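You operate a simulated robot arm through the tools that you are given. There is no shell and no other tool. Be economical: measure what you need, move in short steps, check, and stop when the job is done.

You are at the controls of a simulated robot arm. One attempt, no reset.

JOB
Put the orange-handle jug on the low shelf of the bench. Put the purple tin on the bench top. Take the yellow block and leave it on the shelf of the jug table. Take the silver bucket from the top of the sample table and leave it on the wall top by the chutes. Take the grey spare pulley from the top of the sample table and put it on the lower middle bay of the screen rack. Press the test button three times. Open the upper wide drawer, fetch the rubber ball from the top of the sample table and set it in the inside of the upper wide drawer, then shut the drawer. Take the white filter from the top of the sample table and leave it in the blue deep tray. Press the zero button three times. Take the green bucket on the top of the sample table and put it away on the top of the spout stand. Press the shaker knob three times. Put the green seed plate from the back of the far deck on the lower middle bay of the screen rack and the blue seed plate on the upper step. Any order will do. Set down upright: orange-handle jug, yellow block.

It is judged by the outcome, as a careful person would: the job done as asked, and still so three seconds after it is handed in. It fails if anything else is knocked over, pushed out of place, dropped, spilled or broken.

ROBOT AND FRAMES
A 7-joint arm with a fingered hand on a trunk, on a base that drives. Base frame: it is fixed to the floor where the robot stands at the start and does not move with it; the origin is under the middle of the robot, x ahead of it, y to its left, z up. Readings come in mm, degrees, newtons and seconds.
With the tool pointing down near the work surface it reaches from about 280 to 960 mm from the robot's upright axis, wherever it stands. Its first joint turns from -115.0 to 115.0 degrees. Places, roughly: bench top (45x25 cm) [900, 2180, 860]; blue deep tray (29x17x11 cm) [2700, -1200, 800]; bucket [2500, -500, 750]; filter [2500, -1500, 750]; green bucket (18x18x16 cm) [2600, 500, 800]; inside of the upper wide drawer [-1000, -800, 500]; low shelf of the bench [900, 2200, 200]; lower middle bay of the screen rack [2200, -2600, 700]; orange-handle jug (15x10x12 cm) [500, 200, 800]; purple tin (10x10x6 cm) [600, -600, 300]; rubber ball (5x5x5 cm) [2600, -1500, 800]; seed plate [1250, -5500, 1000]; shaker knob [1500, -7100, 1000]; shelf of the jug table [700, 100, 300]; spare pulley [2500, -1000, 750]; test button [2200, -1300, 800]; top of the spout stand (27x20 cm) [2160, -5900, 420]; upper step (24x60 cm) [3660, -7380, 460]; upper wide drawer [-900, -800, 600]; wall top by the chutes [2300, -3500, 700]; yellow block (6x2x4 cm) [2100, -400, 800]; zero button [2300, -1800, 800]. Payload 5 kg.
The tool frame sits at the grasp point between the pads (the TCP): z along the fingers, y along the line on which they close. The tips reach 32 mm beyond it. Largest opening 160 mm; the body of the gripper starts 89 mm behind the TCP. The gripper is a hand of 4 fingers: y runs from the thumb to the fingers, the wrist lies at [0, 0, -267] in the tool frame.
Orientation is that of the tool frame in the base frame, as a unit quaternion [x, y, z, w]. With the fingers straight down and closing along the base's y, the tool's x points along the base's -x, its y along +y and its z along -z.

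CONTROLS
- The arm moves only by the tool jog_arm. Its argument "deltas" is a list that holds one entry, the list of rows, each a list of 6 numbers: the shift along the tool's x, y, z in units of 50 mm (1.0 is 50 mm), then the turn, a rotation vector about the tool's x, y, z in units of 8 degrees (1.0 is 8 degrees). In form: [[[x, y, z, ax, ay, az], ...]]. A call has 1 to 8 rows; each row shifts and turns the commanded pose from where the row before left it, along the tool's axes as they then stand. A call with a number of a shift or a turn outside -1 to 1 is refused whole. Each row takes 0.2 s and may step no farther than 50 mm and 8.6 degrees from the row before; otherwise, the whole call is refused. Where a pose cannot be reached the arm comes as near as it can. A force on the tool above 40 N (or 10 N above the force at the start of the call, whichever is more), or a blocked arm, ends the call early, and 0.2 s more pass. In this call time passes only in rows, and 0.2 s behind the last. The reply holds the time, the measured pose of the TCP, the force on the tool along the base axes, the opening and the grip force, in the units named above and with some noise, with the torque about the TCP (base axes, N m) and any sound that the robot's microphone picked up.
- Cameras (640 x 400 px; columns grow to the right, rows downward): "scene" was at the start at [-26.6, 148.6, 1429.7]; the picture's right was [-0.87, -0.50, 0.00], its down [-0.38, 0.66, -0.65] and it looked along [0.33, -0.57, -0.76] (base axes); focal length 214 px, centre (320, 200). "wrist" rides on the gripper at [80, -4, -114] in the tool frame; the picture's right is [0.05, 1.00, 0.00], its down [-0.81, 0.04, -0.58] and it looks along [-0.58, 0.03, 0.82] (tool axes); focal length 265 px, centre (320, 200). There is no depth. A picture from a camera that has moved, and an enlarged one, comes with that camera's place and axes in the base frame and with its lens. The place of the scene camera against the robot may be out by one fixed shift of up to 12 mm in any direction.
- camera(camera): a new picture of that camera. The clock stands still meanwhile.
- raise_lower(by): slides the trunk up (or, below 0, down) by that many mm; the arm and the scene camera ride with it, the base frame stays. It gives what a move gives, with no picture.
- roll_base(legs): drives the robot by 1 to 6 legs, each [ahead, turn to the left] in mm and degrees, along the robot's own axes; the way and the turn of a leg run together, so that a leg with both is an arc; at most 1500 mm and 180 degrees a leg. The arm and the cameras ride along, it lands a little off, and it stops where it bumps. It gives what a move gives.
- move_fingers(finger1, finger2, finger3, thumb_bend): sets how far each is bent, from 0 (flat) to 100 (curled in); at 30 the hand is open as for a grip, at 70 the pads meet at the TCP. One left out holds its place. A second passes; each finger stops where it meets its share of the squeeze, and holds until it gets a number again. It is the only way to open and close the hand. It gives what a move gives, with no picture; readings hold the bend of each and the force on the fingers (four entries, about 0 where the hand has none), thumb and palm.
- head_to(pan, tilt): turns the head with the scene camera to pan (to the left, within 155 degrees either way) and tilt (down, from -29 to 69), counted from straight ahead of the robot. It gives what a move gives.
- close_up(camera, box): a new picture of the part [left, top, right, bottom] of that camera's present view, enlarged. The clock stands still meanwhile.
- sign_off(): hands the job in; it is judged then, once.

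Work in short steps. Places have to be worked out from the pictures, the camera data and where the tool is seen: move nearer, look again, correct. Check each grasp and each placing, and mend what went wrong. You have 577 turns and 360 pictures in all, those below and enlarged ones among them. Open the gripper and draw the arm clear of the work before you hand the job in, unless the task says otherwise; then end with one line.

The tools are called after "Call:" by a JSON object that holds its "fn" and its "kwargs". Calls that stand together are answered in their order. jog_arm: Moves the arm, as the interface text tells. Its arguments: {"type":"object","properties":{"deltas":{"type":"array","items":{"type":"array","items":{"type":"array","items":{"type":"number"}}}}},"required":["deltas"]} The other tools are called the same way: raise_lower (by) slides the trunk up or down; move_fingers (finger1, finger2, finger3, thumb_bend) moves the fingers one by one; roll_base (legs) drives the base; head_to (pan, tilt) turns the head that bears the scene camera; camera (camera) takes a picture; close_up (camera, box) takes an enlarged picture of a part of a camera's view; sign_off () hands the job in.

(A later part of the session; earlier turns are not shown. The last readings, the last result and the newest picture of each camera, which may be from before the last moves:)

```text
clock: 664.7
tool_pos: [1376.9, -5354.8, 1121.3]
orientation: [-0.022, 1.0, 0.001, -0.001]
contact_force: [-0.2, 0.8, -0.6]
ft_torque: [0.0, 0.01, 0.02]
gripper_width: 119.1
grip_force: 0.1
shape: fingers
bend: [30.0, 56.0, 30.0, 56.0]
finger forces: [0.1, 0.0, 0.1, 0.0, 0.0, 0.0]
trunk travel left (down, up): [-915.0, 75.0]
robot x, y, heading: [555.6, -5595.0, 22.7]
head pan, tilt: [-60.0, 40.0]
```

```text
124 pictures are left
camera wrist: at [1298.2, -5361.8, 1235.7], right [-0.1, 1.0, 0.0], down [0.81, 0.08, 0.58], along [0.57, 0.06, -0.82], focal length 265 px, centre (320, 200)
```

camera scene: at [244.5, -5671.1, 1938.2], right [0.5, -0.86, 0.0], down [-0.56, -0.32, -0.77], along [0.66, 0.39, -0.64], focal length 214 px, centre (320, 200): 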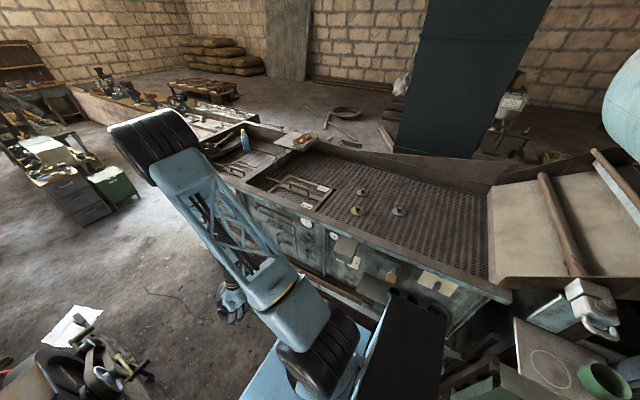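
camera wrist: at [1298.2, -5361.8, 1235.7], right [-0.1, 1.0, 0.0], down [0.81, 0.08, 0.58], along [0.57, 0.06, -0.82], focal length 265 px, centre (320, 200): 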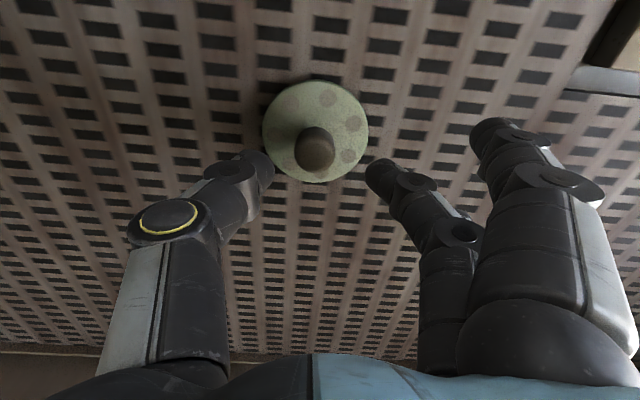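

Call:
{"fn": "jog_arm", "kwargs": {"deltas": [[[0.06, -0.03, 0.5, 0, 0, 0], [0, 0, 0.44, 0, 0, 0]]]}}

Call:
{"fn": "move_fingers", "kwargs": {"finger2": 72, "thumb_bend": 70}}

Call:
{"fn": "camera", "kwargs": {"camera": "wrist"}}

```text
clock: 665.4
tool_pos: [1375.8, -5355.1, 1083.5]
orientation: [-0.023, 1.0, 0.001, 0.002]
contact_force: [-7.7, -1.2, 23.2]
ft_torque: [-0.48, 0.3, -0.17]
gripper_width: 118.9
grip_force: 11.4
shape: fingers
bend: [30.0, 56.0, 30.0, 56.0]
finger forces: [0.0, 5.8, 0.1, 0.0, 17.0, 0.0]
trunk travel left (down, up): [-915.0, 75.0]
robot x, y, heading: [556.5, -5596.7, 22.5]
head pan, tilt: [-60.0, 40.0]
stopped in row 2: the force on the tool passed its limit at 44 N (the readings are from after the stop); the commanded pose is now the measured one
```

```text
clock: 666.4
tool_pos: [1376.6, -5355.5, 1082.7]
orientation: [-0.021, 1.0, 0.002, 0.002]
contact_force: [4.3, -6.3, 19.8]
ft_torque: [0.61, -0.14, -0.17]
gripper_width: 111.7
grip_force: 25.4
shape: fingers
bend: [30.0, 61.0, 30.0, 65.0]
finger forces: [0.0, 33.3, 0.0, 0.1, 18.4, 0.0]
trunk travel left (down, up): [-915.0, 75.0]
robot x, y, heading: [555.6, -5589.8, 22.6]
head pan, tilt: [-60.0, 40.0]
```

```text
123 pictures are left
camera wrist: at [1296.6, -5362.9, 1195.9], right [-0.1, 1.0, 0.0], down [0.81, 0.08, 0.58], along [0.58, 0.06, -0.81], focal length 265 px, centre (320, 200)
```

wrist: 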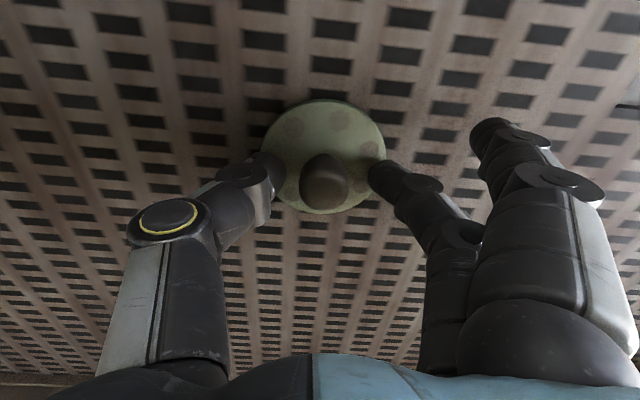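

Tips are touching the plate; raise 6 mm and close on the knob.

Call:
{"fn": "jog_arm", "kwargs": {"deltas": [[[0, 0, -0.16, 0, 0, 0]]]}}

Call:
{"fn": "move_fingers", "kwargs": {"finger2": 74, "thumb_bend": 72}}

Call:
{"fn": "camera", "kwargs": {"camera": "wrist"}}

```text
clock: 666.8
tool_pos: [1375.2, -5352.8, 1086.9]
orientation: [-0.023, 1.0, 0.001, 0.0]
contact_force: [0.4, 0.2, -0.9]
ft_torque: [-0.01, 0.03, 0.0]
gripper_width: 108.2
grip_force: 13.5
shape: fingers
bend: [30.0, 57.0, 30.0, 65.0]
finger forces: [0.0, 14.3, 0.0, 0.0, 13.2, 0.1]
trunk travel left (down, up): [-915.0, 75.0]
robot x, y, heading: [556.2, -5590.4, 22.7]
head pan, tilt: [-60.0, 40.0]
```

```text
clock: 667.8
tool_pos: [1376.6, -5354.6, 1088.6]
orientation: [-0.022, 1.0, 0.0, 0.001]
contact_force: [0.9, 0.2, -0.9]
ft_torque: [-0.03, -0.01, -0.01]
gripper_width: 101.3
grip_force: 10.9
shape: fingers
bend: [30.0, 50.0, 30.0, 68.0]
finger forces: [0.0, 11.0, 0.1, 0.0, 10.6, 0.0]
trunk travel left (down, up): [-915.0, 75.0]
robot x, y, heading: [552.6, -5592.6, 22.6]
head pan, tilt: [-60.0, 40.0]
```

```text
122 pictures are left
camera wrist: at [1297.2, -5362.0, 1202.4], right [-0.1, 1.0, 0.0], down [0.81, 0.08, 0.58], along [0.58, 0.06, -0.82], focal length 265 px, centre (320, 200)
```

wrist: 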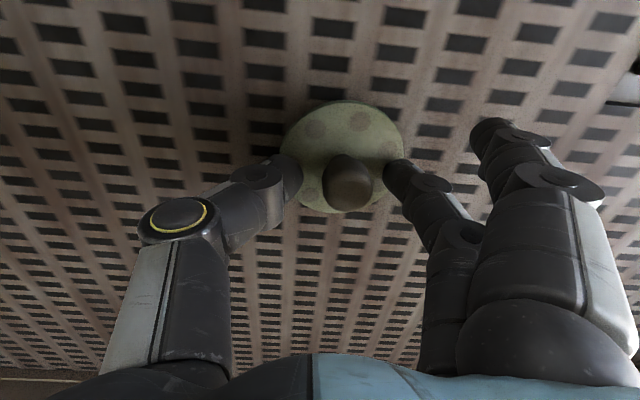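

The tips slid to the plate's rim, gripping the disc edge. Better: open a bit, lower, and grip the disc rim with all fingers.

Call:
{"fn": "move_fingers", "kwargs": {"finger1": 46, "finger2": 46, "finger3": 46, "thumb_bend": 48}}

Call:
{"fn": "camera", "kwargs": {"camera": "wrist"}}

```text
clock: 668.8
tool_pos: [1376.9, -5354.6, 1087.8]
orientation: [-0.022, 1.0, 0.001, 0.0]
contact_force: [0.5, 0.2, 0.1]
ft_torque: [-0.02, -0.03, -0.01]
gripper_width: 103.2
grip_force: 0.0
shape: fingers
bend: [46.0, 46.0, 46.0, 48.0]
finger forces: [0.0, 0.0, 0.0, 0.0, 0.0, 0.0]
trunk travel left (down, up): [-915.0, 75.0]
robot x, y, heading: [551.8, -5594.2, 22.5]
head pan, tilt: [-60.0, 40.0]
```

```text
121 pictures are left
camera wrist: at [1297.1, -5362.0, 1202.5], right [-0.1, 1.0, 0.0], down [0.81, 0.08, 0.58], along [0.58, 0.06, -0.82], focal length 265 px, centre (320, 200)
```

wrist: 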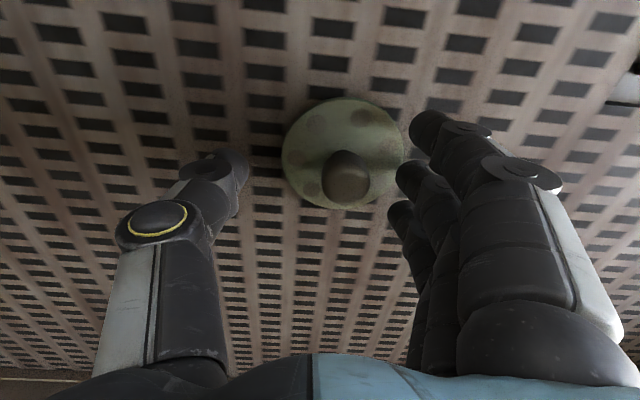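

Call:
{"fn": "jog_arm", "kwargs": {"deltas": [[[0.16, 0.28, 0, 0, 0, 0], [0, 0, 0.2, 0, 0, 0]]]}}

Call:
{"fn": "move_fingers", "kwargs": {"finger1": 58, "finger2": 58, "finger3": 58, "thumb_bend": 58}}

Call:
{"fn": "camera", "kwargs": {"camera": "wrist"}}

```text
clock: 669.4
tool_pos: [1368.5, -5341.6, 1080.0]
orientation: [-0.021, 1.0, 0.002, 0.003]
contact_force: [0.2, 1.3, 14.0]
ft_torque: [-0.74, 0.06, -0.04]
gripper_width: 103.2
grip_force: 6.6
shape: fingers
bend: [46.0, 46.0, 46.0, 48.0]
finger forces: [0.0, 0.0, 0.0, 0.0, 13.9, 0.0]
trunk travel left (down, up): [-915.0, 75.0]
robot x, y, heading: [556.7, -5593.2, 22.6]
head pan, tilt: [-60.0, 40.0]
```

```text
clock: 670.4
tool_pos: [1369.5, -5342.4, 1080.2]
orientation: [-0.022, 1.0, 0.002, 0.003]
contact_force: [10.6, 2.2, 31.7]
ft_torque: [-0.44, -0.19, 0.15]
gripper_width: 74.0
grip_force: 18.9
shape: fingers
bend: [56.0, 53.0, 55.0, 55.0]
finger forces: [3.7, 9.8, 1.9, 0.0, 22.4, 0.1]
trunk travel left (down, up): [-915.0, 75.0]
robot x, y, heading: [551.6, -5594.9, 22.7]
head pan, tilt: [-60.0, 40.0]
```

```text
120 pictures are left
camera wrist: at [1289.0, -5349.1, 1194.0], right [-0.1, 1.0, 0.0], down [0.81, 0.08, 0.58], along [0.58, 0.06, -0.81], focal length 265 px, centre (320, 200)
```

wrist: 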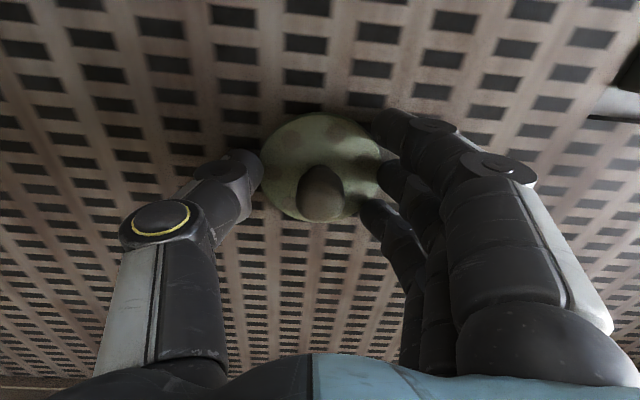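

Thumb tip rests on the deck; the disc is between thumb and fingers. Squeeze and lift slightly.

Call:
{"fn": "move_fingers", "kwargs": {"finger1": 64, "finger2": 64, "finger3": 64, "thumb_bend": 62}}

Call:
{"fn": "raise_lower", "kwargs": {"by": 25}}

Call:
{"fn": "camera", "kwargs": {"camera": "wrist"}}

```text
clock: 671.4
tool_pos: [1367.6, -5342.0, 1079.6]
orientation: [-0.022, 1.0, 0.002, 0.003]
contact_force: [7.3, 5.3, 34.7]
ft_torque: [0.06, -0.4, 0.06]
gripper_width: 61.9
grip_force: 26.7
shape: fingers
bend: [63.0, 57.0, 58.0, 58.0]
finger forces: [2.3, 15.1, 10.8, 0.1, 25.5, 0.0]
trunk travel left (down, up): [-915.0, 75.0]
robot x, y, heading: [557.4, -5595.2, 22.6]
head pan, tilt: [-60.0, 40.0]
```

```text
clock: 672.1
tool_pos: [1368.0, -5343.3, 1100.2]
orientation: [-0.022, 1.0, 0.001, 0.0]
contact_force: [0.4, 0.1, 0.1]
ft_torque: [0.01, 0.01, 0.01]
gripper_width: 43.7
grip_force: 0.2
shape: fingers
bend: [64.0, 63.0, 64.0, 62.0]
finger forces: [0.0, 0.0, 0.1, 0.0, 0.2, 0.1]
trunk travel left (down, up): [-940.0, 50.0]
robot x, y, heading: [555.8, -5594.2, 22.5]
head pan, tilt: [-60.0, 40.0]
```

```text
119 pictures are left
camera wrist: at [1288.6, -5349.3, 1215.4], right [-0.1, 1.0, 0.0], down [0.81, 0.08, 0.58], along [0.57, 0.06, -0.82], focal length 265 px, centre (320, 200)
```

wrist: 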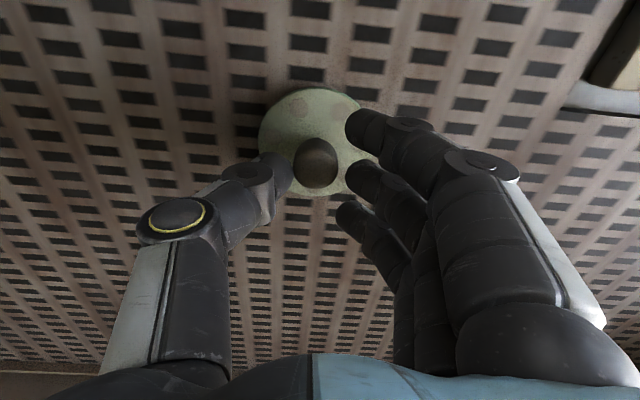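

Slipped off the thin disc. Now the fingertips straddle the knob; center on it and pinch.

Call:
{"fn": "jog_arm", "kwargs": {"deltas": [[[0.14, 0, 0.12, 0, 0, 0]]]}}

Call:
{"fn": "move_fingers", "kwargs": {"finger1": 62, "finger2": 76, "finger3": 62, "thumb_bend": 72}}

Call:
{"fn": "camera", "kwargs": {"camera": "wrist"}}

```text
clock: 672.5
tool_pos: [1360.4, -5341.5, 1095.4]
orientation: [-0.022, 1.0, 0.001, 0.001]
contact_force: [-0.9, -1.2, -0.4]
ft_torque: [-0.02, 0.01, -0.01]
gripper_width: 44.3
grip_force: 0.2
shape: fingers
bend: [64.0, 63.0, 64.0, 62.0]
finger forces: [0.1, 0.0, 0.0, 0.1, 0.3, 0.1]
trunk travel left (down, up): [-940.0, 50.0]
robot x, y, heading: [557.6, -5594.1, 22.4]
head pan, tilt: [-60.0, 40.0]
```

```text
clock: 673.5
tool_pos: [1360.1, -5342.2, 1096.6]
orientation: [-0.021, 1.0, 0.001, 0.001]
contact_force: [-0.1, 0.4, 0.3]
ft_torque: [0.06, -0.01, 0.05]
gripper_width: 40.9
grip_force: 11.5
shape: fingers
bend: [62.0, 66.0, 62.0, 68.0]
finger forces: [0.0, 11.9, 0.1, 0.0, 11.5, 0.1]
trunk travel left (down, up): [-940.0, 50.0]
robot x, y, heading: [557.6, -5595.0, 22.5]
head pan, tilt: [-60.0, 40.0]
```

```text
118 pictures are left
camera wrist: at [1280.9, -5348.9, 1210.2], right [-0.1, 1.0, 0.0], down [0.81, 0.08, 0.58], along [0.58, 0.06, -0.82], focal length 265 px, centre (320, 200)
```

wrist: 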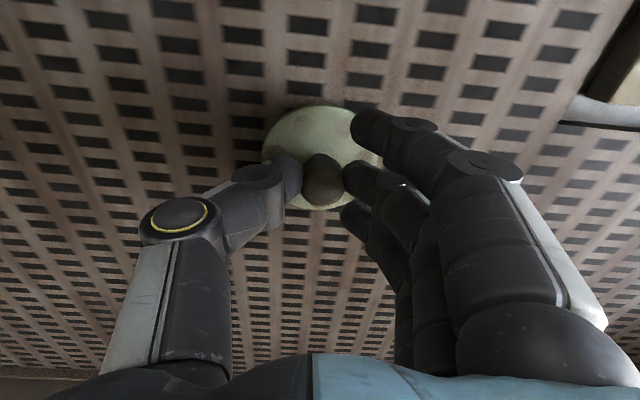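

Knob pinched. Squeeze more and lift.

Call:
{"fn": "move_fingers", "kwargs": {"finger2": 82, "thumb_bend": 76}}

Call:
{"fn": "raise_lower", "kwargs": {"by": 30}}

Call:
{"fn": "camera", "kwargs": {"camera": "wrist"}}

```text
clock: 674.5
tool_pos: [1360.3, -5342.5, 1096.8]
orientation: [-0.022, 1.0, 0.0, 0.002]
contact_force: [-0.2, -1.5, 3.5]
ft_torque: [0.1, -0.01, -0.01]
gripper_width: 37.6
grip_force: 13.7
shape: fingers
bend: [62.0, 67.0, 62.0, 69.0]
finger forces: [0.0, 13.0, 0.0, 0.0, 14.8, 0.0]
trunk travel left (down, up): [-940.0, 50.0]
robot x, y, heading: [556.1, -5592.2, 22.1]
head pan, tilt: [-60.0, 40.0]
```

```text
clock: 675.2
tool_pos: [1361.3, -5340.9, 1124.8]
orientation: [-0.022, 1.0, 0.001, 0.002]
contact_force: [-0.2, -0.2, -1.4]
ft_torque: [0.01, 0.01, 0.0]
gripper_width: 36.6
grip_force: 13.6
shape: fingers
bend: [62.0, 65.0, 62.0, 70.0]
finger forces: [0.1, 13.6, 0.0, 0.0, 13.2, 0.1]
trunk travel left (down, up): [-970.0, 20.0]
robot x, y, heading: [556.4, -5593.7, 22.5]
head pan, tilt: [-60.0, 40.0]
```

```text
117 pictures are left
camera wrist: at [1281.1, -5348.7, 1239.8], right [-0.1, 1.0, 0.0], down [0.81, 0.08, 0.58], along [0.58, 0.06, -0.82], focal length 265 px, centre (320, 200)
```

wrist: 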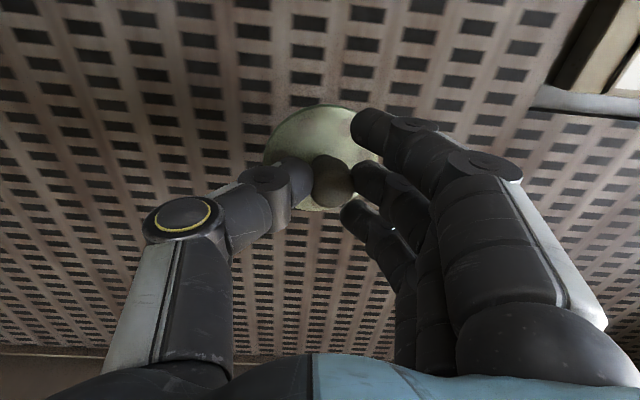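

Plate held. Retract the arm over the rail and drive back out with it.

Call:
{"fn": "jog_arm", "kwargs": {"deltas": [[[0, 0, -0.9, 0, 0, 0], [0, 0, -0.9, 0, 0, 0], [0.9, 0, 0, 0, 0, 0], [0.9, 0, 0, 0, 0, 0], [0.9, 0, 0, 0, 0, 0], [0.9, 0, 0, 0, 0, 0], [0.9, 0, 0, 0, 0, 0], [0.9, 0, 0, 0, 0, 0]]]}}

Call:
{"fn": "roll_base", "kwargs": {"legs": [[-190, 0], [0, 67.5], [1300, 0], [1320, 0]]}}

Call:
{"fn": "camera", "kwargs": {"camera": "wrist"}}

```text
clock: 677.0
tool_pos: [1090.0, -5352.7, 1214.5]
orientation: [-0.023, 1.0, 0.002, 0.001]
contact_force: [-0.3, 0.6, -0.2]
ft_torque: [-0.01, -0.06, 0.0]
gripper_width: 36.2
grip_force: 13.3
shape: fingers
bend: [62.0, 65.0, 62.0, 71.0]
finger forces: [0.0, 13.4, 0.0, 0.1, 13.0, 0.0]
trunk travel left (down, up): [-970.0, 20.0]
robot x, y, heading: [555.3, -5594.2, 22.5]
head pan, tilt: [-60.0, 40.0]
```

```text
clock: 694.0
tool_pos: [408.1, -2452.9, 1214.2]
orientation: [-0.564, 0.826, 0.001, 0.0]
contact_force: [-0.2, 0.1, -1.2]
ft_torque: [0.0, -0.01, -0.01]
gripper_width: 36.1
grip_force: 13.1
shape: fingers
bend: [62.0, 65.0, 62.0, 71.0]
finger forces: [0.0, 13.4, 0.0, 0.0, 12.7, 0.1]
trunk travel left (down, up): [-970.0, 20.0]
robot x, y, heading: [408.1, -3038.2, 88.4]
head pan, tilt: [-60.0, 40.0]
```

```text
116 pictures are left
camera wrist: at [383.8, -2527.8, 1328.4], right [-0.95, 0.32, 0.0], down [0.26, 0.77, 0.58], along [0.18, 0.55, -0.82], focal length 265 px, centre (320, 200)
```

wrist: 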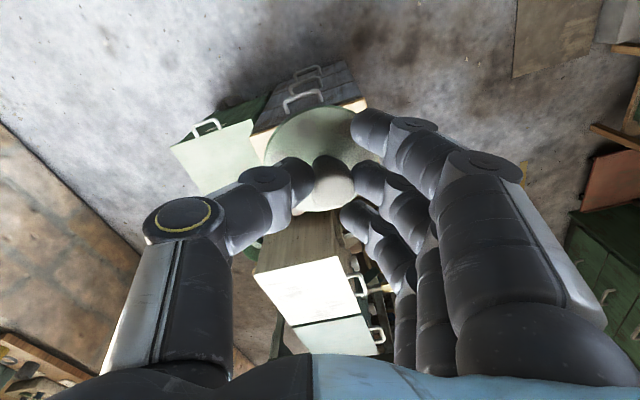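

Call:
{"fn": "roll_base", "kwargs": {"legs": [[0, -88.4], [1235, 0]]}}

Call:
{"fn": "head_to", "kwargs": {"pan": 30, "tilt": 50}}

Call:
{"fn": "camera", "kwargs": {"camera": "scene"}}

```text
clock: 704.2
tool_pos: [2236.8, -2983.2, 1214.4]
orientation: [0.163, 0.987, 0.001, 0.002]
contact_force: [-1.2, 0.3, -1.5]
ft_torque: [0.0, 0.02, -0.01]
gripper_width: 36.2
grip_force: 12.8
shape: fingers
bend: [62.0, 65.0, 62.0, 71.0]
finger forces: [0.0, 13.0, 0.1, 0.1, 12.4, 0.1]
trunk travel left (down, up): [-970.0, 20.0]
robot x, y, heading: [1650.3, -3010.7, 1.3]
head pan, tilt: [-60.0, 40.0]
```

```text
clock: 705.9
tool_pos: [2235.9, -2982.9, 1215.4]
orientation: [0.163, 0.987, 0.002, 0.0]
contact_force: [0.7, 0.8, -0.2]
ft_torque: [0.0, 0.0, -0.02]
gripper_width: 35.9
grip_force: 12.8
shape: fingers
bend: [62.0, 65.0, 62.0, 71.0]
finger forces: [0.1, 13.0, 0.0, 0.0, 12.4, 0.0]
trunk travel left (down, up): [-970.0, 20.0]
robot x, y, heading: [1647.7, -3011.5, 1.6]
head pan, tilt: [30.0, 50.0]
```

```text
115 pictures are left
camera scene: at [1647.0, -2755.1, 2124.0], right [0.52, -0.85, 0.0], down [-0.65, -0.4, -0.64], along [0.55, 0.33, -0.77], focal length 214 px, centre (320, 200)
```

scene: 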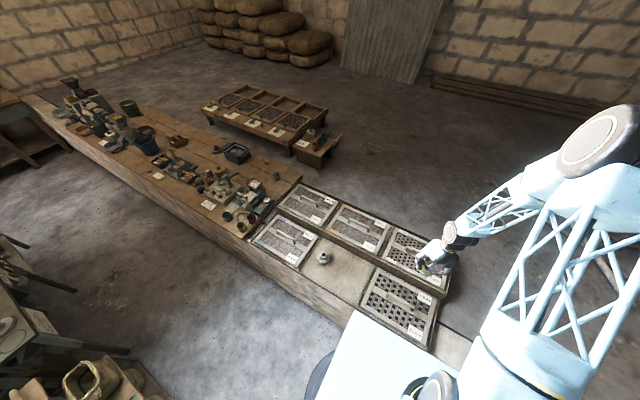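

Move over the bay at (2200,−2650) and lower.

Call:
{"fn": "jog_arm", "kwargs": {"deltas": [[[0.4, 0.868, 0, 0, 0, 0], [0.4, 0.868, 0, 0, 0, 0], [0.4, 0.868, 0, 0, 0, 0], [0.4, 0.868, 0, 0, 0, 0], [0.4, 0.868, 0, 0, 0, 0], [0.4, 0.868, 0, 0, 0, 0], [0.4, 0.868, 0, 0, 0, 0]]]}}

Call:
{"fn": "raise_lower", "kwargs": {"by": -350}}

Call:
{"fn": "camera", "kwargs": {"camera": "wrist"}}

```text
clock: 707.5
tool_pos: [2201.7, -2651.4, 1212.7]
orientation: [0.164, 0.986, -0.001, 0.001]
contact_force: [-0.4, 0.1, -0.4]
ft_torque: [-0.04, -0.01, 0.0]
gripper_width: 36.0
grip_force: 12.6
shape: fingers
bend: [62.0, 65.0, 62.0, 71.0]
finger forces: [0.1, 13.4, 0.0, 0.0, 12.5, 0.1]
trunk travel left (down, up): [-970.0, 20.0]
robot x, y, heading: [1652.6, -3009.3, 1.4]
head pan, tilt: [30.0, 50.0]
```

```text
clock: 710.9
tool_pos: [2202.4, -2654.1, 862.4]
orientation: [0.162, 0.987, 0.001, 0.001]
contact_force: [0.3, -0.5, -0.8]
ft_torque: [0.01, 0.02, 0.0]
gripper_width: 36.0
grip_force: 12.7
shape: fingers
bend: [62.0, 65.0, 62.0, 71.0]
finger forces: [0.0, 13.3, 0.0, 0.0, 12.4, 0.0]
trunk travel left (down, up): [-620.0, 370.0]
robot x, y, heading: [1652.3, -3011.7, 1.5]
head pan, tilt: [30.0, 50.0]
```

```text
114 pictures are left
camera wrist: at [2124.4, -2631.5, 976.8], right [0.27, 0.96, 0.0], down [0.78, -0.22, 0.58], along [0.56, -0.16, -0.81], focal length 265 px, centre (320, 200)
```

wrist: 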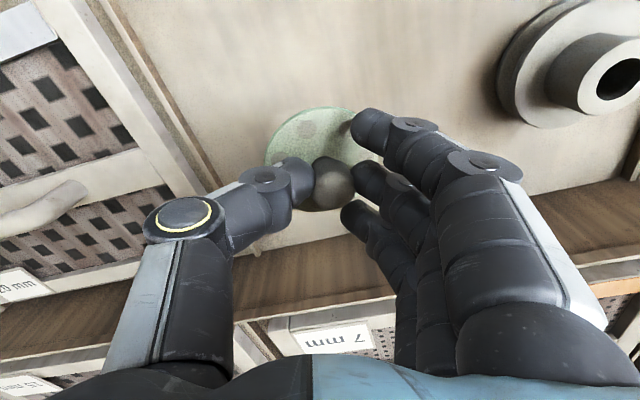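

Call:
{"fn": "raise_lower", "kwargs": {"by": -65}}

Call:
{"fn": "raise_lower", "kwargs": {"by": -10}}

Call:
{"fn": "raise_lower", "kwargs": {"by": -6}}

Call:
{"fn": "camera", "kwargs": {"camera": "wrist"}}

```text
clock: 711.9
tool_pos: [2201.7, -2653.8, 798.7]
orientation: [0.162, 0.987, 0.001, 0.001]
contact_force: [-0.1, 0.0, -0.1]
ft_torque: [0.01, -0.03, 0.05]
gripper_width: 36.0
grip_force: 12.8
shape: fingers
bend: [62.0, 65.0, 62.0, 71.0]
finger forces: [0.0, 13.1, 0.1, 0.0, 12.4, 0.0]
trunk travel left (down, up): [-555.0, 435.0]
robot x, y, heading: [1651.5, -3009.8, 1.2]
head pan, tilt: [30.0, 50.0]
```

```text
clock: 712.5
tool_pos: [2201.7, -2654.8, 786.7]
orientation: [0.163, 0.987, 0.001, 0.001]
contact_force: [-0.4, -0.4, 3.1]
ft_torque: [0.07, 0.05, 0.0]
gripper_width: 36.3
grip_force: 14.1
shape: fingers
bend: [62.0, 66.0, 62.0, 71.0]
finger forces: [0.1, 13.5, 0.0, 0.0, 14.3, 0.0]
trunk travel left (down, up): [-545.0, 445.0]
robot x, y, heading: [1652.6, -3010.4, 1.4]
head pan, tilt: [30.0, 50.0]
```

```text
clock: 713.0
tool_pos: [2202.0, -2653.9, 781.8]
orientation: [0.163, 0.987, 0.002, 0.002]
contact_force: [-0.6, -1.9, 7.0]
ft_torque: [0.23, -0.1, 0.03]
gripper_width: 37.7
grip_force: 15.3
shape: fingers
bend: [62.0, 69.0, 62.0, 69.0]
finger forces: [0.0, 14.7, 0.0, 0.0, 15.6, 0.1]
trunk travel left (down, up): [-539.0, 451.0]
robot x, y, heading: [1651.0, -3009.4, 1.4]
head pan, tilt: [30.0, 50.0]
```

```text
113 pictures are left
camera wrist: at [2124.3, -2631.7, 896.1], right [0.27, 0.96, 0.0], down [0.78, -0.22, 0.58], along [0.56, -0.16, -0.81], focal length 265 px, centre (320, 200)
```

wrist: 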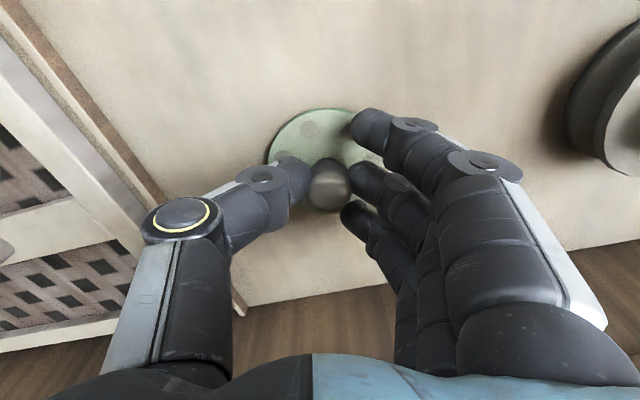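

Touching the bay floor. Release and lift.

Call:
{"fn": "move_fingers", "kwargs": {"finger1": 50, "finger2": 56, "finger3": 50, "thumb_bend": 58}}

Call:
{"fn": "raise_lower", "kwargs": {"by": 250}}

Call:
{"fn": "camera", "kwargs": {"camera": "wrist"}}

Call:
{"fn": "close_up", "kwargs": {"camera": "scene", "box": [60, 60, 320, 240]}}

```text
clock: 714.0
tool_pos: [2201.1, -2653.8, 782.2]
orientation: [0.163, 0.987, 0.001, 0.002]
contact_force: [-0.3, -0.3, 0.2]
ft_torque: [-0.02, -0.02, 0.01]
gripper_width: 76.6
grip_force: 0.0
shape: fingers
bend: [50.0, 56.0, 50.0, 57.0]
finger forces: [0.0, 0.2, 0.0, 0.0, 0.1, 0.0]
trunk travel left (down, up): [-539.0, 451.0]
robot x, y, heading: [1649.5, -3012.5, 1.2]
head pan, tilt: [30.0, 50.0]
```

```text
clock: 716.6
tool_pos: [2202.8, -2653.3, 1031.8]
orientation: [0.162, 0.987, 0.001, 0.002]
contact_force: [0.5, 0.4, -0.9]
ft_torque: [-0.01, -0.01, 0.03]
gripper_width: 76.8
grip_force: 0.0
shape: fingers
bend: [50.0, 56.0, 50.0, 57.0]
finger forces: [0.0, 0.1, 0.0, 0.0, 0.1, 0.1]
trunk travel left (down, up): [-789.0, 201.0]
robot x, y, heading: [1652.1, -3011.4, 1.5]
head pan, tilt: [30.0, 50.0]
```

```text
112 pictures are left
camera wrist: at [2124.4, -2631.5, 1145.6], right [0.27, 0.96, 0.0], down [0.78, -0.22, 0.58], along [0.56, -0.16, -0.82], focal length 265 px, centre (320, 200)
```

wrist: 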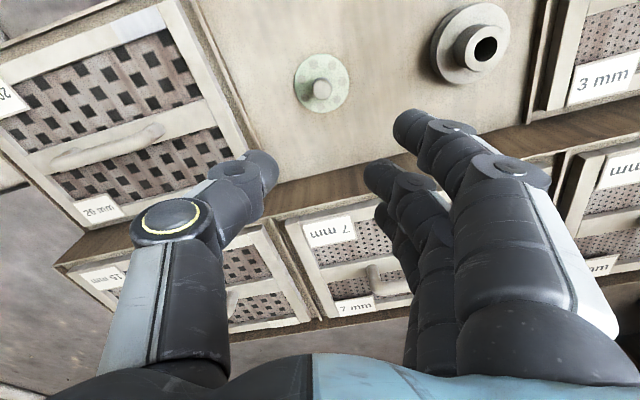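

```text
2.22 times, centred on (190, 150) of scene
camera zoom: at [1646.9, -2754.6, 1942.9], right [0.52, -0.85, 0.0], down [-0.65, -0.4, -0.64], along [0.55, 0.33, -0.77], focal length 477 px, centre (609, 311)
```

zoom: 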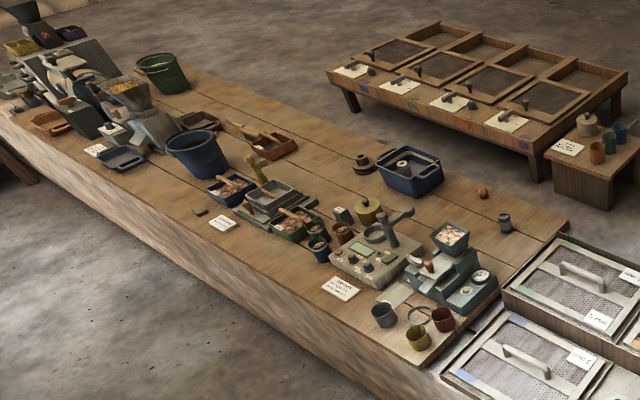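

Both items sit in the lower middle bay. Next the green bucket: recenter the arm, raise, drive up the aisle to y≈500.

Call:
{"fn": "jog_arm", "kwargs": {"deltas": [[[-0.4, -0.868, 0, 0, 0, 0], [-0.4, -0.868, 0, 0, 0, 0], [-0.4, -0.868, 0, 0, 0, 0], [-0.4, -0.868, 0, 0, 0, 0], [-0.4, -0.868, 0, 0, 0, 0], [-0.4, -0.868, 0, 0, 0, 0], [-0.4, -0.868, 0, 0, 0, 0]]]}}

Call:
{"fn": "raise_lower", "kwargs": {"by": 195}}

Call:
{"fn": "roll_base", "kwargs": {"legs": [[0, 88.5], [1500, 0], [1500, 0], [500, 0]]}}

Call:
{"fn": "roll_base", "kwargs": {"legs": [[0, -90]]}}

Call:
{"fn": "camera", "kwargs": {"camera": "wrist"}}

```text
clock: 718.2
tool_pos: [2234.9, -2992.1, 1026.4]
orientation: [0.163, 0.987, 0.001, 0.001]
contact_force: [0.7, -0.2, 0.2]
ft_torque: [0.05, 0.01, 0.01]
gripper_width: 77.2
grip_force: 0.0
shape: fingers
bend: [50.0, 56.0, 50.0, 57.0]
finger forces: [0.1, 0.1, 0.1, 0.0, 0.0, 0.0]
trunk travel left (down, up): [-789.0, 201.0]
robot x, y, heading: [1647.3, -3011.3, 1.4]
head pan, tilt: [30.0, 50.0]
```

```text
clock: 720.4
tool_pos: [2235.2, -2989.8, 1223.1]
orientation: [0.162, 0.987, 0.001, 0.001]
contact_force: [-0.3, 0.0, 0.1]
ft_torque: [0.02, -0.02, 0.04]
gripper_width: 77.0
grip_force: 0.0
shape: fingers
bend: [50.0, 56.0, 50.0, 57.0]
finger forces: [0.1, 0.0, 0.0, 0.0, 0.0, 0.0]
trunk travel left (down, up): [-984.0, 6.0]
robot x, y, heading: [1654.5, -3010.1, 1.1]
head pan, tilt: [30.0, 50.0]
```

```text
clock: 741.5
tool_pos: [1676.0, 1129.5, 1222.4]
orientation: [-0.567, 0.824, 0.001, 0.001]
contact_force: [-1.0, 0.4, 0.6]
ft_torque: [-0.02, 0.02, -0.01]
gripper_width: 77.1
grip_force: 0.0
shape: fingers
bend: [50.0, 56.0, 50.0, 57.0]
finger forces: [0.0, 0.1, 0.0, 0.1, 0.0, 0.0]
trunk travel left (down, up): [-984.0, 6.0]
robot x, y, heading: [1677.3, 544.4, 89.2]
head pan, tilt: [30.0, 50.0]
```

```text
clock: 745.8
tool_pos: [2257.6, 568.4, 1221.8]
orientation: [0.159, 0.987, 0.001, 0.002]
contact_force: [-0.3, -0.7, 0.1]
ft_torque: [-0.02, -0.03, 0.02]
gripper_width: 77.3
grip_force: 0.0
shape: fingers
bend: [50.0, 56.0, 50.0, 57.0]
finger forces: [0.0, 0.1, 0.0, 0.0, 0.1, 0.1]
trunk travel left (down, up): [-984.0, 6.0]
robot x, y, heading: [1675.0, 544.6, 1.8]
head pan, tilt: [30.0, 50.0]
```

```text
110 pictures are left
camera wrist: at [2180.5, 591.3, 1336.5], right [0.26, 0.96, 0.0], down [0.79, -0.22, 0.58], along [0.56, -0.15, -0.82], focal length 265 px, centre (320, 200)
```

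wrist: 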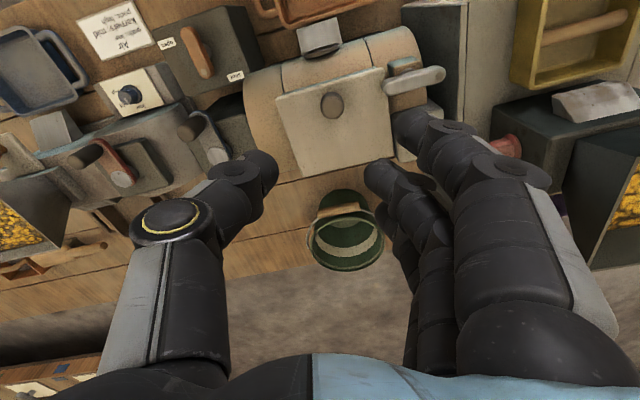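

Green bucket at ≈(2579,541). Move over it, rotate 27° and open wide.

Call:
{"fn": "jog_arm", "kwargs": {"deltas": [[[-0.89, 0.21, 0, 0, 0, 0], [-0.89, 0.21, 0, 0, 0, 0], [-0.89, 0.21, 0, 0, 0, 0], [-0.89, 0.21, 0, 0, 0, 0], [-0.89, 0.21, 0, 0, 0, 0], [-0.89, 0.21, 0, 0, 0, 0]]]}}

Call:
{"fn": "jog_arm", "kwargs": {"deltas": [[[0, 0, 0, 0, 0, 0.84], [0, 0, 0, 0, 0, 0.84], [0, 0, 0, 0, 0, 0.84], [0, 0, 0, 0, 0, 0.84]]]}}

Call:
{"fn": "move_fingers", "kwargs": {"finger1": 18, "finger2": 18, "finger3": 18, "thumb_bend": 18}}

Call:
{"fn": "raise_lower", "kwargs": {"by": -80}}

Call:
{"fn": "camera", "kwargs": {"camera": "wrist"}}

```text
clock: 747.2
tool_pos: [2529.9, 549.5, 1217.5]
orientation: [0.159, 0.987, 0.001, 0.0]
contact_force: [0.9, 0.3, -0.6]
ft_torque: [0.0, 0.05, 0.0]
gripper_width: 77.2
grip_force: 0.0
shape: fingers
bend: [50.0, 56.0, 50.0, 57.0]
finger forces: [0.0, 0.1, 0.0, 0.0, 0.0, 0.0]
trunk travel left (down, up): [-984.0, 6.0]
robot x, y, heading: [1672.0, 542.5, 1.8]
head pan, tilt: [30.0, 50.0]
```

```text
clock: 748.2
tool_pos: [2529.9, 547.1, 1223.1]
orientation: [0.384, 0.923, 0.001, 0.002]
contact_force: [-0.4, 0.7, 0.9]
ft_torque: [-0.01, -0.02, 0.03]
gripper_width: 77.2
grip_force: 0.1
shape: fingers
bend: [50.0, 56.0, 50.0, 57.0]
finger forces: [0.0, 0.0, 0.0, 0.1, 0.0, 0.0]
trunk travel left (down, up): [-984.0, 6.0]
robot x, y, heading: [1675.1, 545.1, 1.5]
head pan, tilt: [30.0, 50.0]
```

```text
clock: 749.2
tool_pos: [2530.9, 545.2, 1221.3]
orientation: [0.384, 0.923, 0.001, 0.001]
contact_force: [-0.6, -0.1, 0.1]
ft_torque: [-0.04, -0.03, -0.01]
gripper_width: 196.8
grip_force: 0.2
shape: fingers
bend: [18.0, 18.0, 18.0, 18.0]
finger forces: [0.0, 0.1, 0.0, 0.0, 0.1, 0.0]
trunk travel left (down, up): [-984.0, 6.0]
robot x, y, heading: [1674.8, 546.9, 1.9]
head pan, tilt: [30.0, 50.0]
```

```text
clock: 750.4
tool_pos: [2530.6, 546.9, 1141.7]
orientation: [0.383, 0.924, 0.001, 0.001]
contact_force: [-0.8, -0.4, 0.1]
ft_torque: [0.0, -0.01, -0.01]
gripper_width: 196.9
grip_force: 0.1
shape: fingers
bend: [18.0, 18.0, 18.0, 18.0]
finger forces: [0.1, 0.1, 0.0, 0.0, 0.0, 0.0]
trunk travel left (down, up): [-904.0, 86.0]
robot x, y, heading: [1673.2, 542.5, 1.8]
head pan, tilt: [30.0, 50.0]
```

```text
109 pictures are left
camera wrist: at [2470.9, 601.6, 1256.6], right [0.67, 0.74, 0.0], down [0.6, -0.55, 0.58], along [0.43, -0.39, -0.82], focal length 265 px, centre (320, 200)
```

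wrist: 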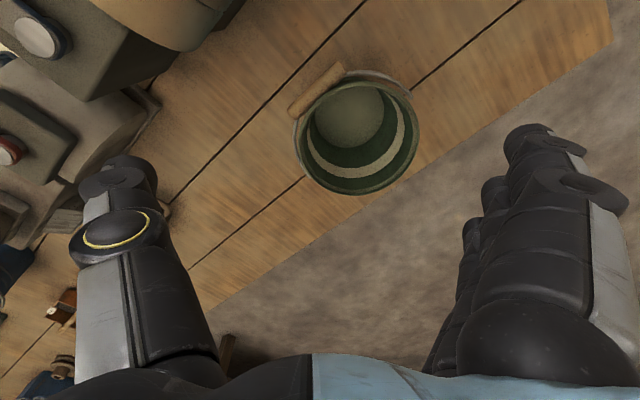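

Bucket centre (2612,542). Rotate 15° to avoid the bail ears, centre on it.

Call:
{"fn": "jog_arm", "kwargs": {"deltas": [[[0, 0, 0, 0, 0, -0.95], [0, 0, 0, 0, 0, -0.95], [-0.73, 0.36, 0, 0, 0, 0], [-0.73, 0.36, 0, 0, 0, 0]]]}}

Call:
{"fn": "raise_lower", "kwargs": {"by": -120}}

Call:
{"fn": "camera", "kwargs": {"camera": "wrist"}}

```text
clock: 751.4
tool_pos: [2614.2, 540.5, 1140.0]
orientation: [0.257, 0.966, 0.0, 0.001]
contact_force: [0.4, 0.0, 1.0]
ft_torque: [-0.02, 0.03, -0.04]
gripper_width: 197.1
grip_force: 0.0
shape: fingers
bend: [18.0, 18.0, 18.0, 18.0]
finger forces: [0.0, 0.0, 0.0, 0.0, 0.0, 0.0]
trunk travel left (down, up): [-904.0, 86.0]
robot x, y, heading: [1673.1, 545.0, 1.9]
head pan, tilt: [30.0, 50.0]
```

```text
clock: 752.9
tool_pos: [2612.4, 539.9, 1020.3]
orientation: [0.258, 0.966, 0.002, 0.001]
contact_force: [0.2, 0.1, -0.9]
ft_torque: [-0.05, 0.01, 0.0]
gripper_width: 197.1
grip_force: 0.1
shape: fingers
bend: [18.0, 18.0, 18.0, 18.0]
finger forces: [0.0, 0.0, 0.1, 0.0, 0.0, 0.1]
trunk travel left (down, up): [-784.0, 206.0]
robot x, y, heading: [1673.3, 543.0, 1.7]
head pan, tilt: [30.0, 50.0]
```

```text
108 pictures are left
camera wrist: at [2540.7, 577.8, 1134.5], right [0.45, 0.89, 0.0], down [0.73, -0.37, 0.58], along [0.52, -0.26, -0.82], focal length 265 px, centre (320, 200)
```

wrist: 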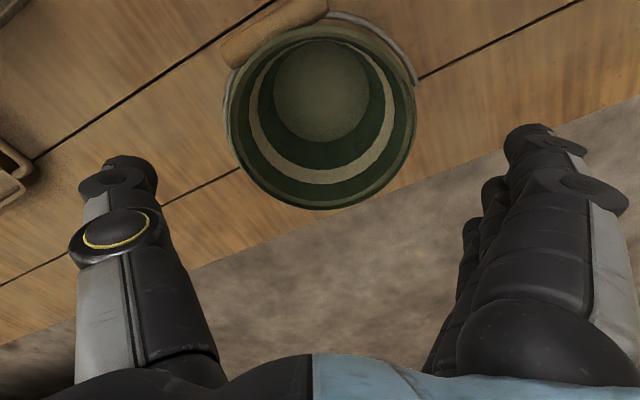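

The ears are along the closing axis; rotate the other way ~28° so thumb and fingers fall between ears and grip.

Call:
{"fn": "jog_arm", "kwargs": {"deltas": [[[0, 0, 0, 0, 0, 0.88], [0, 0, 0, 0, 0, 0.88], [0, 0, 0, 0, 0, 0.88], [0, 0, 0, 0, 0, 0.88]]]}}

Call:
{"fn": "raise_lower", "kwargs": {"by": -70}}

Call:
{"fn": "camera", "kwargs": {"camera": "wrist"}}

```text
clock: 753.9
tool_pos: [2613.2, 541.9, 1020.3]
orientation: [0.486, 0.874, 0.002, 0.001]
contact_force: [0.8, 0.5, 0.4]
ft_torque: [0.01, -0.01, -0.02]
gripper_width: 197.2
grip_force: 0.0
shape: fingers
bend: [18.0, 18.0, 18.0, 18.0]
finger forces: [0.0, 0.0, 0.0, 0.1, 0.0, 0.1]
trunk travel left (down, up): [-784.0, 206.0]
robot x, y, heading: [1673.9, 542.6, 1.6]
head pan, tilt: [30.0, 50.0]
```

```text
clock: 755.0
tool_pos: [2613.2, 540.1, 950.4]
orientation: [0.485, 0.874, 0.002, 0.001]
contact_force: [0.2, 0.1, 0.7]
ft_torque: [0.0, -0.01, -0.02]
gripper_width: 197.0
grip_force: 0.1
shape: fingers
bend: [18.0, 18.0, 18.0, 18.0]
finger forces: [0.1, 0.0, 0.0, 0.0, 0.1, 0.1]
trunk travel left (down, up): [-714.0, 276.0]
robot x, y, heading: [1674.9, 545.1, 2.0]
head pan, tilt: [30.0, 50.0]
```

```text
107 pictures are left
camera wrist: at [2566.9, 607.0, 1064.8], right [0.82, 0.57, 0.0], down [0.47, -0.67, 0.58], along [0.33, -0.47, -0.82], focal length 265 px, centre (320, 200)
```

wrist: 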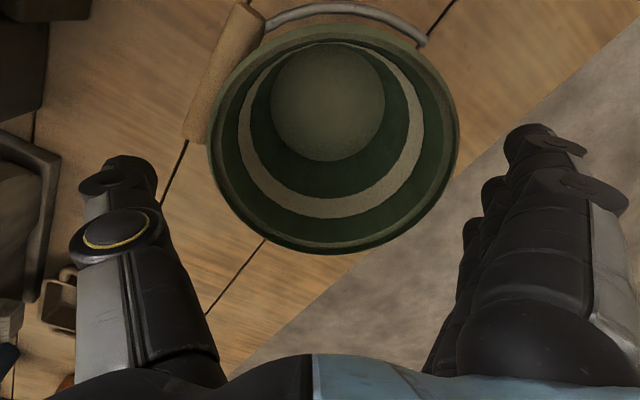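

Call:
{"fn": "jog_arm", "kwargs": {"deltas": [[[0, 0, 0, 0, 0, -1], [0.1, 0.13, 0, 0, 0, -1]]]}}

Call:
{"fn": "raise_lower", "kwargs": {"by": -40}}

Call:
{"fn": "camera", "kwargs": {"camera": "wrist"}}

```text
clock: 755.5
tool_pos: [2615.0, 548.9, 949.5]
orientation: [0.357, 0.934, 0.001, 0.002]
contact_force: [-0.4, -0.5, 0.1]
ft_torque: [0.0, 0.01, -0.03]
gripper_width: 196.9
grip_force: 0.0
shape: fingers
bend: [18.0, 18.0, 18.0, 18.0]
finger forces: [0.0, 0.0, 0.0, 0.1, 0.0, 0.0]
trunk travel left (down, up): [-714.0, 276.0]
robot x, y, heading: [1675.4, 545.3, 2.0]
head pan, tilt: [30.0, 50.0]
```

```text
clock: 756.4
tool_pos: [2614.7, 548.5, 911.1]
orientation: [0.359, 0.933, 0.0, 0.001]
contact_force: [0.4, 0.4, 0.3]
ft_torque: [-0.01, 0.02, 0.0]
gripper_width: 197.5
grip_force: 0.1
shape: fingers
bend: [18.0, 18.0, 18.0, 18.0]
finger forces: [0.2, 0.1, 0.1, 0.1, 0.1, 0.0]
trunk travel left (down, up): [-674.0, 316.0]
robot x, y, heading: [1676.1, 543.2, 1.7]
head pan, tilt: [30.0, 50.0]
```

```text
106 pictures are left
camera wrist: at [2551.6, 600.0, 1024.8], right [0.63, 0.78, 0.0], down [0.63, -0.52, 0.58], along [0.45, -0.36, -0.82], focal length 265 px, centre (320, 200)
```

wrist: 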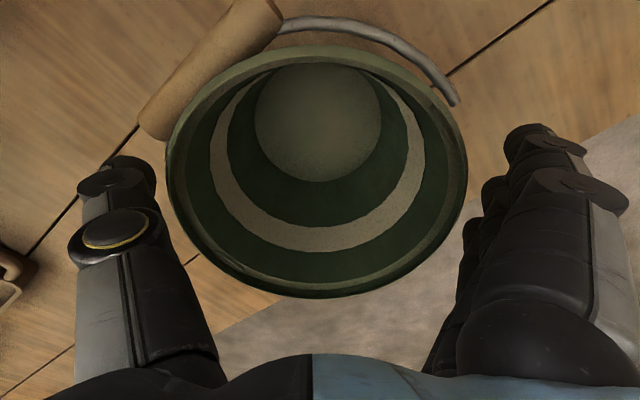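

Good clearance. Lower 22 mm more and close.

Call:
{"fn": "raise_lower", "kwargs": {"by": -24}}

Call:
{"fn": "move_fingers", "kwargs": {"finger1": 30, "finger2": 30, "finger3": 30, "thumb_bend": 30}}

Call:
{"fn": "move_fingers", "kwargs": {"finger1": 40, "finger2": 40, "finger3": 40, "thumb_bend": 38}}

Call:
{"fn": "camera", "kwargs": {"camera": "wrist"}}

```text
clock: 757.1
tool_pos: [2613.3, 547.0, 888.9]
orientation: [0.359, 0.933, 0.002, 0.002]
contact_force: [-3.6, -0.8, 24.0]
ft_torque: [-1.17, 0.95, -0.29]
gripper_width: 204.7
grip_force: 9.9
shape: fingers
bend: [18.0, 17.0, 18.0, 5.0]
finger forces: [0.0, 2.7, 0.0, 0.0, 16.3, 0.1]
trunk travel left (down, up): [-650.0, 340.0]
robot x, y, heading: [1676.1, 543.3, 1.9]
head pan, tilt: [30.0, 50.0]
```

```text
clock: 758.1
tool_pos: [2613.7, 548.5, 888.3]
orientation: [0.358, 0.934, 0.002, 0.003]
contact_force: [2.2, 1.3, 29.9]
ft_torque: [-0.81, 0.59, -0.27]
gripper_width: 191.9
grip_force: 23.1
shape: fingers
bend: [30.0, 24.0, 26.0, 23.0]
finger forces: [0.0, 13.4, 8.7, 0.0, 25.0, 0.1]
trunk travel left (down, up): [-650.0, 340.0]
robot x, y, heading: [1675.3, 543.0, 1.9]
head pan, tilt: [30.0, 50.0]
```

```text
clock: 759.1
tool_pos: [2613.2, 548.8, 887.9]
orientation: [0.358, 0.934, 0.001, 0.002]
contact_force: [4.8, 2.5, 30.6]
ft_torque: [-0.46, 0.33, -0.37]
gripper_width: 182.9
grip_force: 36.6
shape: fingers
bend: [36.0, 34.0, 34.0, 31.0]
finger forces: [9.1, 14.7, 15.0, 0.0, 35.0, 0.0]
trunk travel left (down, up): [-650.0, 340.0]
robot x, y, heading: [1674.2, 544.0, 1.6]
head pan, tilt: [30.0, 50.0]
```

```text
105 pictures are left
camera wrist: at [2550.5, 600.5, 1002.5], right [0.63, 0.78, 0.0], down [0.63, -0.52, 0.58], along [0.45, -0.36, -0.81], focal length 265 px, centre (320, 200)
```

wrist: 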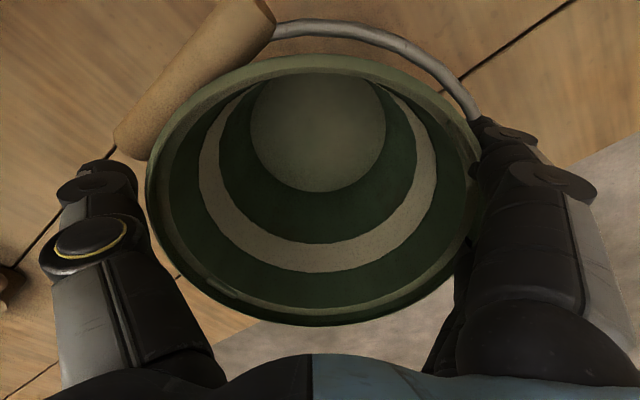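

Grip 36 N, but pressing down on the rim; raise a little, tighten, test lift.

Call:
{"fn": "raise_lower", "kwargs": {"by": 6}}

Call:
{"fn": "move_fingers", "kwargs": {"finger1": 46, "finger2": 46, "finger3": 46, "thumb_bend": 44}}

Call:
{"fn": "raise_lower", "kwargs": {"by": 20}}

Call:
{"fn": "camera", "kwargs": {"camera": "wrist"}}

```text
clock: 759.6
tool_pos: [2612.2, 548.5, 888.9]
orientation: [0.359, 0.933, 0.001, -0.001]
contact_force: [0.1, 1.9, 2.4]
ft_torque: [-0.12, 0.12, -0.05]
gripper_width: 181.7
grip_force: 30.4
shape: fingers
bend: [36.0, 34.0, 34.0, 31.0]
finger forces: [8.0, 12.1, 13.0, 0.0, 27.8, 0.0]
trunk travel left (down, up): [-656.0, 334.0]
robot x, y, heading: [1674.6, 547.6, 1.7]
head pan, tilt: [30.0, 50.0]
```

```text
clock: 760.6
tool_pos: [2613.7, 548.2, 892.2]
orientation: [0.359, 0.933, 0.0, 0.001]
contact_force: [-2.8, 0.8, 1.5]
ft_torque: [-0.29, 0.42, -0.17]
gripper_width: 172.6
grip_force: 33.3
shape: fingers
bend: [41.0, 40.0, 40.0, 35.0]
finger forces: [10.4, 11.9, 12.6, 0.1, 31.4, 0.0]
trunk travel left (down, up): [-656.0, 334.0]
robot x, y, heading: [1672.6, 544.0, 1.9]
head pan, tilt: [30.0, 50.0]
```

```text
clock: 761.3
tool_pos: [2613.7, 549.0, 913.4]
orientation: [0.358, 0.934, 0.001, 0.002]
contact_force: [0.0, -0.1, 2.9]
ft_torque: [-0.19, 0.2, -0.02]
gripper_width: 146.6
grip_force: 14.6
shape: fingers
bend: [44.0, 44.0, 42.0, 39.0]
finger forces: [2.1, 5.3, 8.1, 0.0, 13.4, 0.0]
trunk travel left (down, up): [-676.0, 314.0]
robot x, y, heading: [1675.0, 542.9, 1.8]
head pan, tilt: [30.0, 50.0]
```

```text
104 pictures are left
camera wrist: at [2551.9, 600.2, 1027.1], right [0.63, 0.78, 0.0], down [0.63, -0.52, 0.58], along [0.45, -0.36, -0.82], focal length 265 px, centre (320, 200)
```

wrist: 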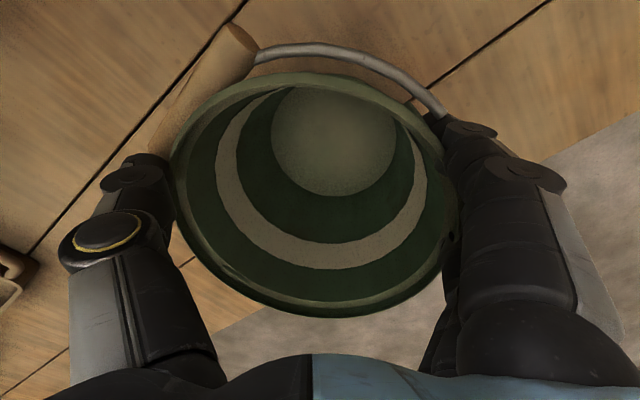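

It's slipping near the rim. Open wider, shift 7 mm toward the thumb, go deeper and re-grip.

Call:
{"fn": "move_fingers", "kwargs": {"finger1": 10, "finger2": 10, "finger3": 10, "thumb_bend": 8}}

Call:
{"fn": "jog_arm", "kwargs": {"deltas": [[[0, -0.14, 0, 0, 0, 0]]]}}

Call:
{"fn": "raise_lower", "kwargs": {"by": -36}}

Call:
{"fn": "camera", "kwargs": {"camera": "wrist"}}

```text
clock: 762.3
tool_pos: [2614.4, 547.8, 911.9]
orientation: [0.358, 0.934, 0.001, 0.001]
contact_force: [0.2, -0.5, 0.5]
ft_torque: [-0.02, 0.0, 0.03]
gripper_width: 210.9
grip_force: 0.1
shape: fingers
bend: [10.0, 10.0, 10.0, 8.0]
finger forces: [0.1, 0.0, 0.0, 0.0, 0.1, 0.0]
trunk travel left (down, up): [-676.0, 314.0]
robot x, y, heading: [1674.4, 545.1, 1.7]
head pan, tilt: [30.0, 50.0]
```

```text
clock: 762.7
tool_pos: [2608.9, 543.5, 911.7]
orientation: [0.358, 0.934, 0.001, 0.001]
contact_force: [-0.5, 0.7, 0.5]
ft_torque: [0.0, -0.05, -0.03]
gripper_width: 211.0
grip_force: 0.2
shape: fingers
bend: [10.0, 10.0, 10.0, 8.0]
finger forces: [0.0, 0.4, 0.2, 0.0, 0.0, 0.0]
trunk travel left (down, up): [-676.0, 314.0]
robot x, y, heading: [1676.8, 543.1, 1.9]
head pan, tilt: [30.0, 50.0]
```

```text
clock: 763.5
tool_pos: [2609.3, 544.7, 880.8]
orientation: [0.358, 0.934, 0.003, 0.005]
contact_force: [2.0, 3.8, 36.3]
ft_torque: [2.5, -3.06, 0.12]
gripper_width: 210.8
grip_force: 16.3
shape: fingers
bend: [10.0, 3.0, 3.0, 8.0]
finger forces: [0.0, 16.7, 16.8, 0.0, 0.1, 0.0]
trunk travel left (down, up): [-640.0, 350.0]
robot x, y, heading: [1675.9, 546.1, 1.7]
head pan, tilt: [30.0, 50.0]
```

```text
103 pictures are left
camera wrist: at [2546.0, 596.5, 995.3], right [0.63, 0.78, 0.01], down [0.63, -0.52, 0.58], along [0.46, -0.36, -0.81], focal length 265 px, centre (320, 200)
```

wrist: 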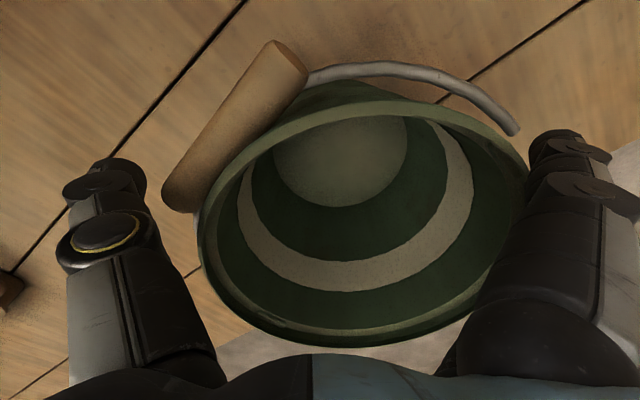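

Now the fingers press the rim. Raise, re-look and recentre.

Call:
{"fn": "raise_lower", "kwargs": {"by": 45}}

Call:
{"fn": "camera", "kwargs": {"camera": "wrist"}}

```text
clock: 764.4
tool_pos: [2608.0, 544.6, 919.5]
orientation: [0.358, 0.934, 0.0, 0.002]
contact_force: [-0.4, 0.7, -0.3]
ft_torque: [0.05, -0.01, 0.02]
gripper_width: 210.8
grip_force: 0.0
shape: fingers
bend: [10.0, 10.0, 10.0, 8.0]
finger forces: [0.0, 0.0, 0.0, 0.1, 0.0, 0.0]
trunk travel left (down, up): [-685.0, 305.0]
robot x, y, heading: [1673.5, 541.9, 1.6]
head pan, tilt: [30.0, 50.0]
```

```text
102 pictures are left
camera wrist: at [2546.0, 595.4, 1034.1], right [0.63, 0.78, 0.0], down [0.63, -0.52, 0.58], along [0.45, -0.36, -0.82], focal length 265 px, centre (320, 200)
```

wrist: 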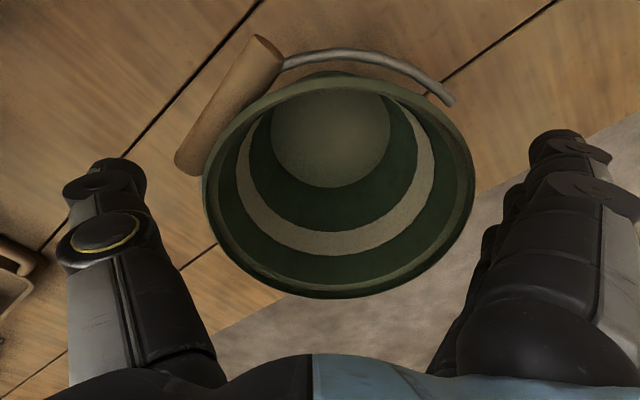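

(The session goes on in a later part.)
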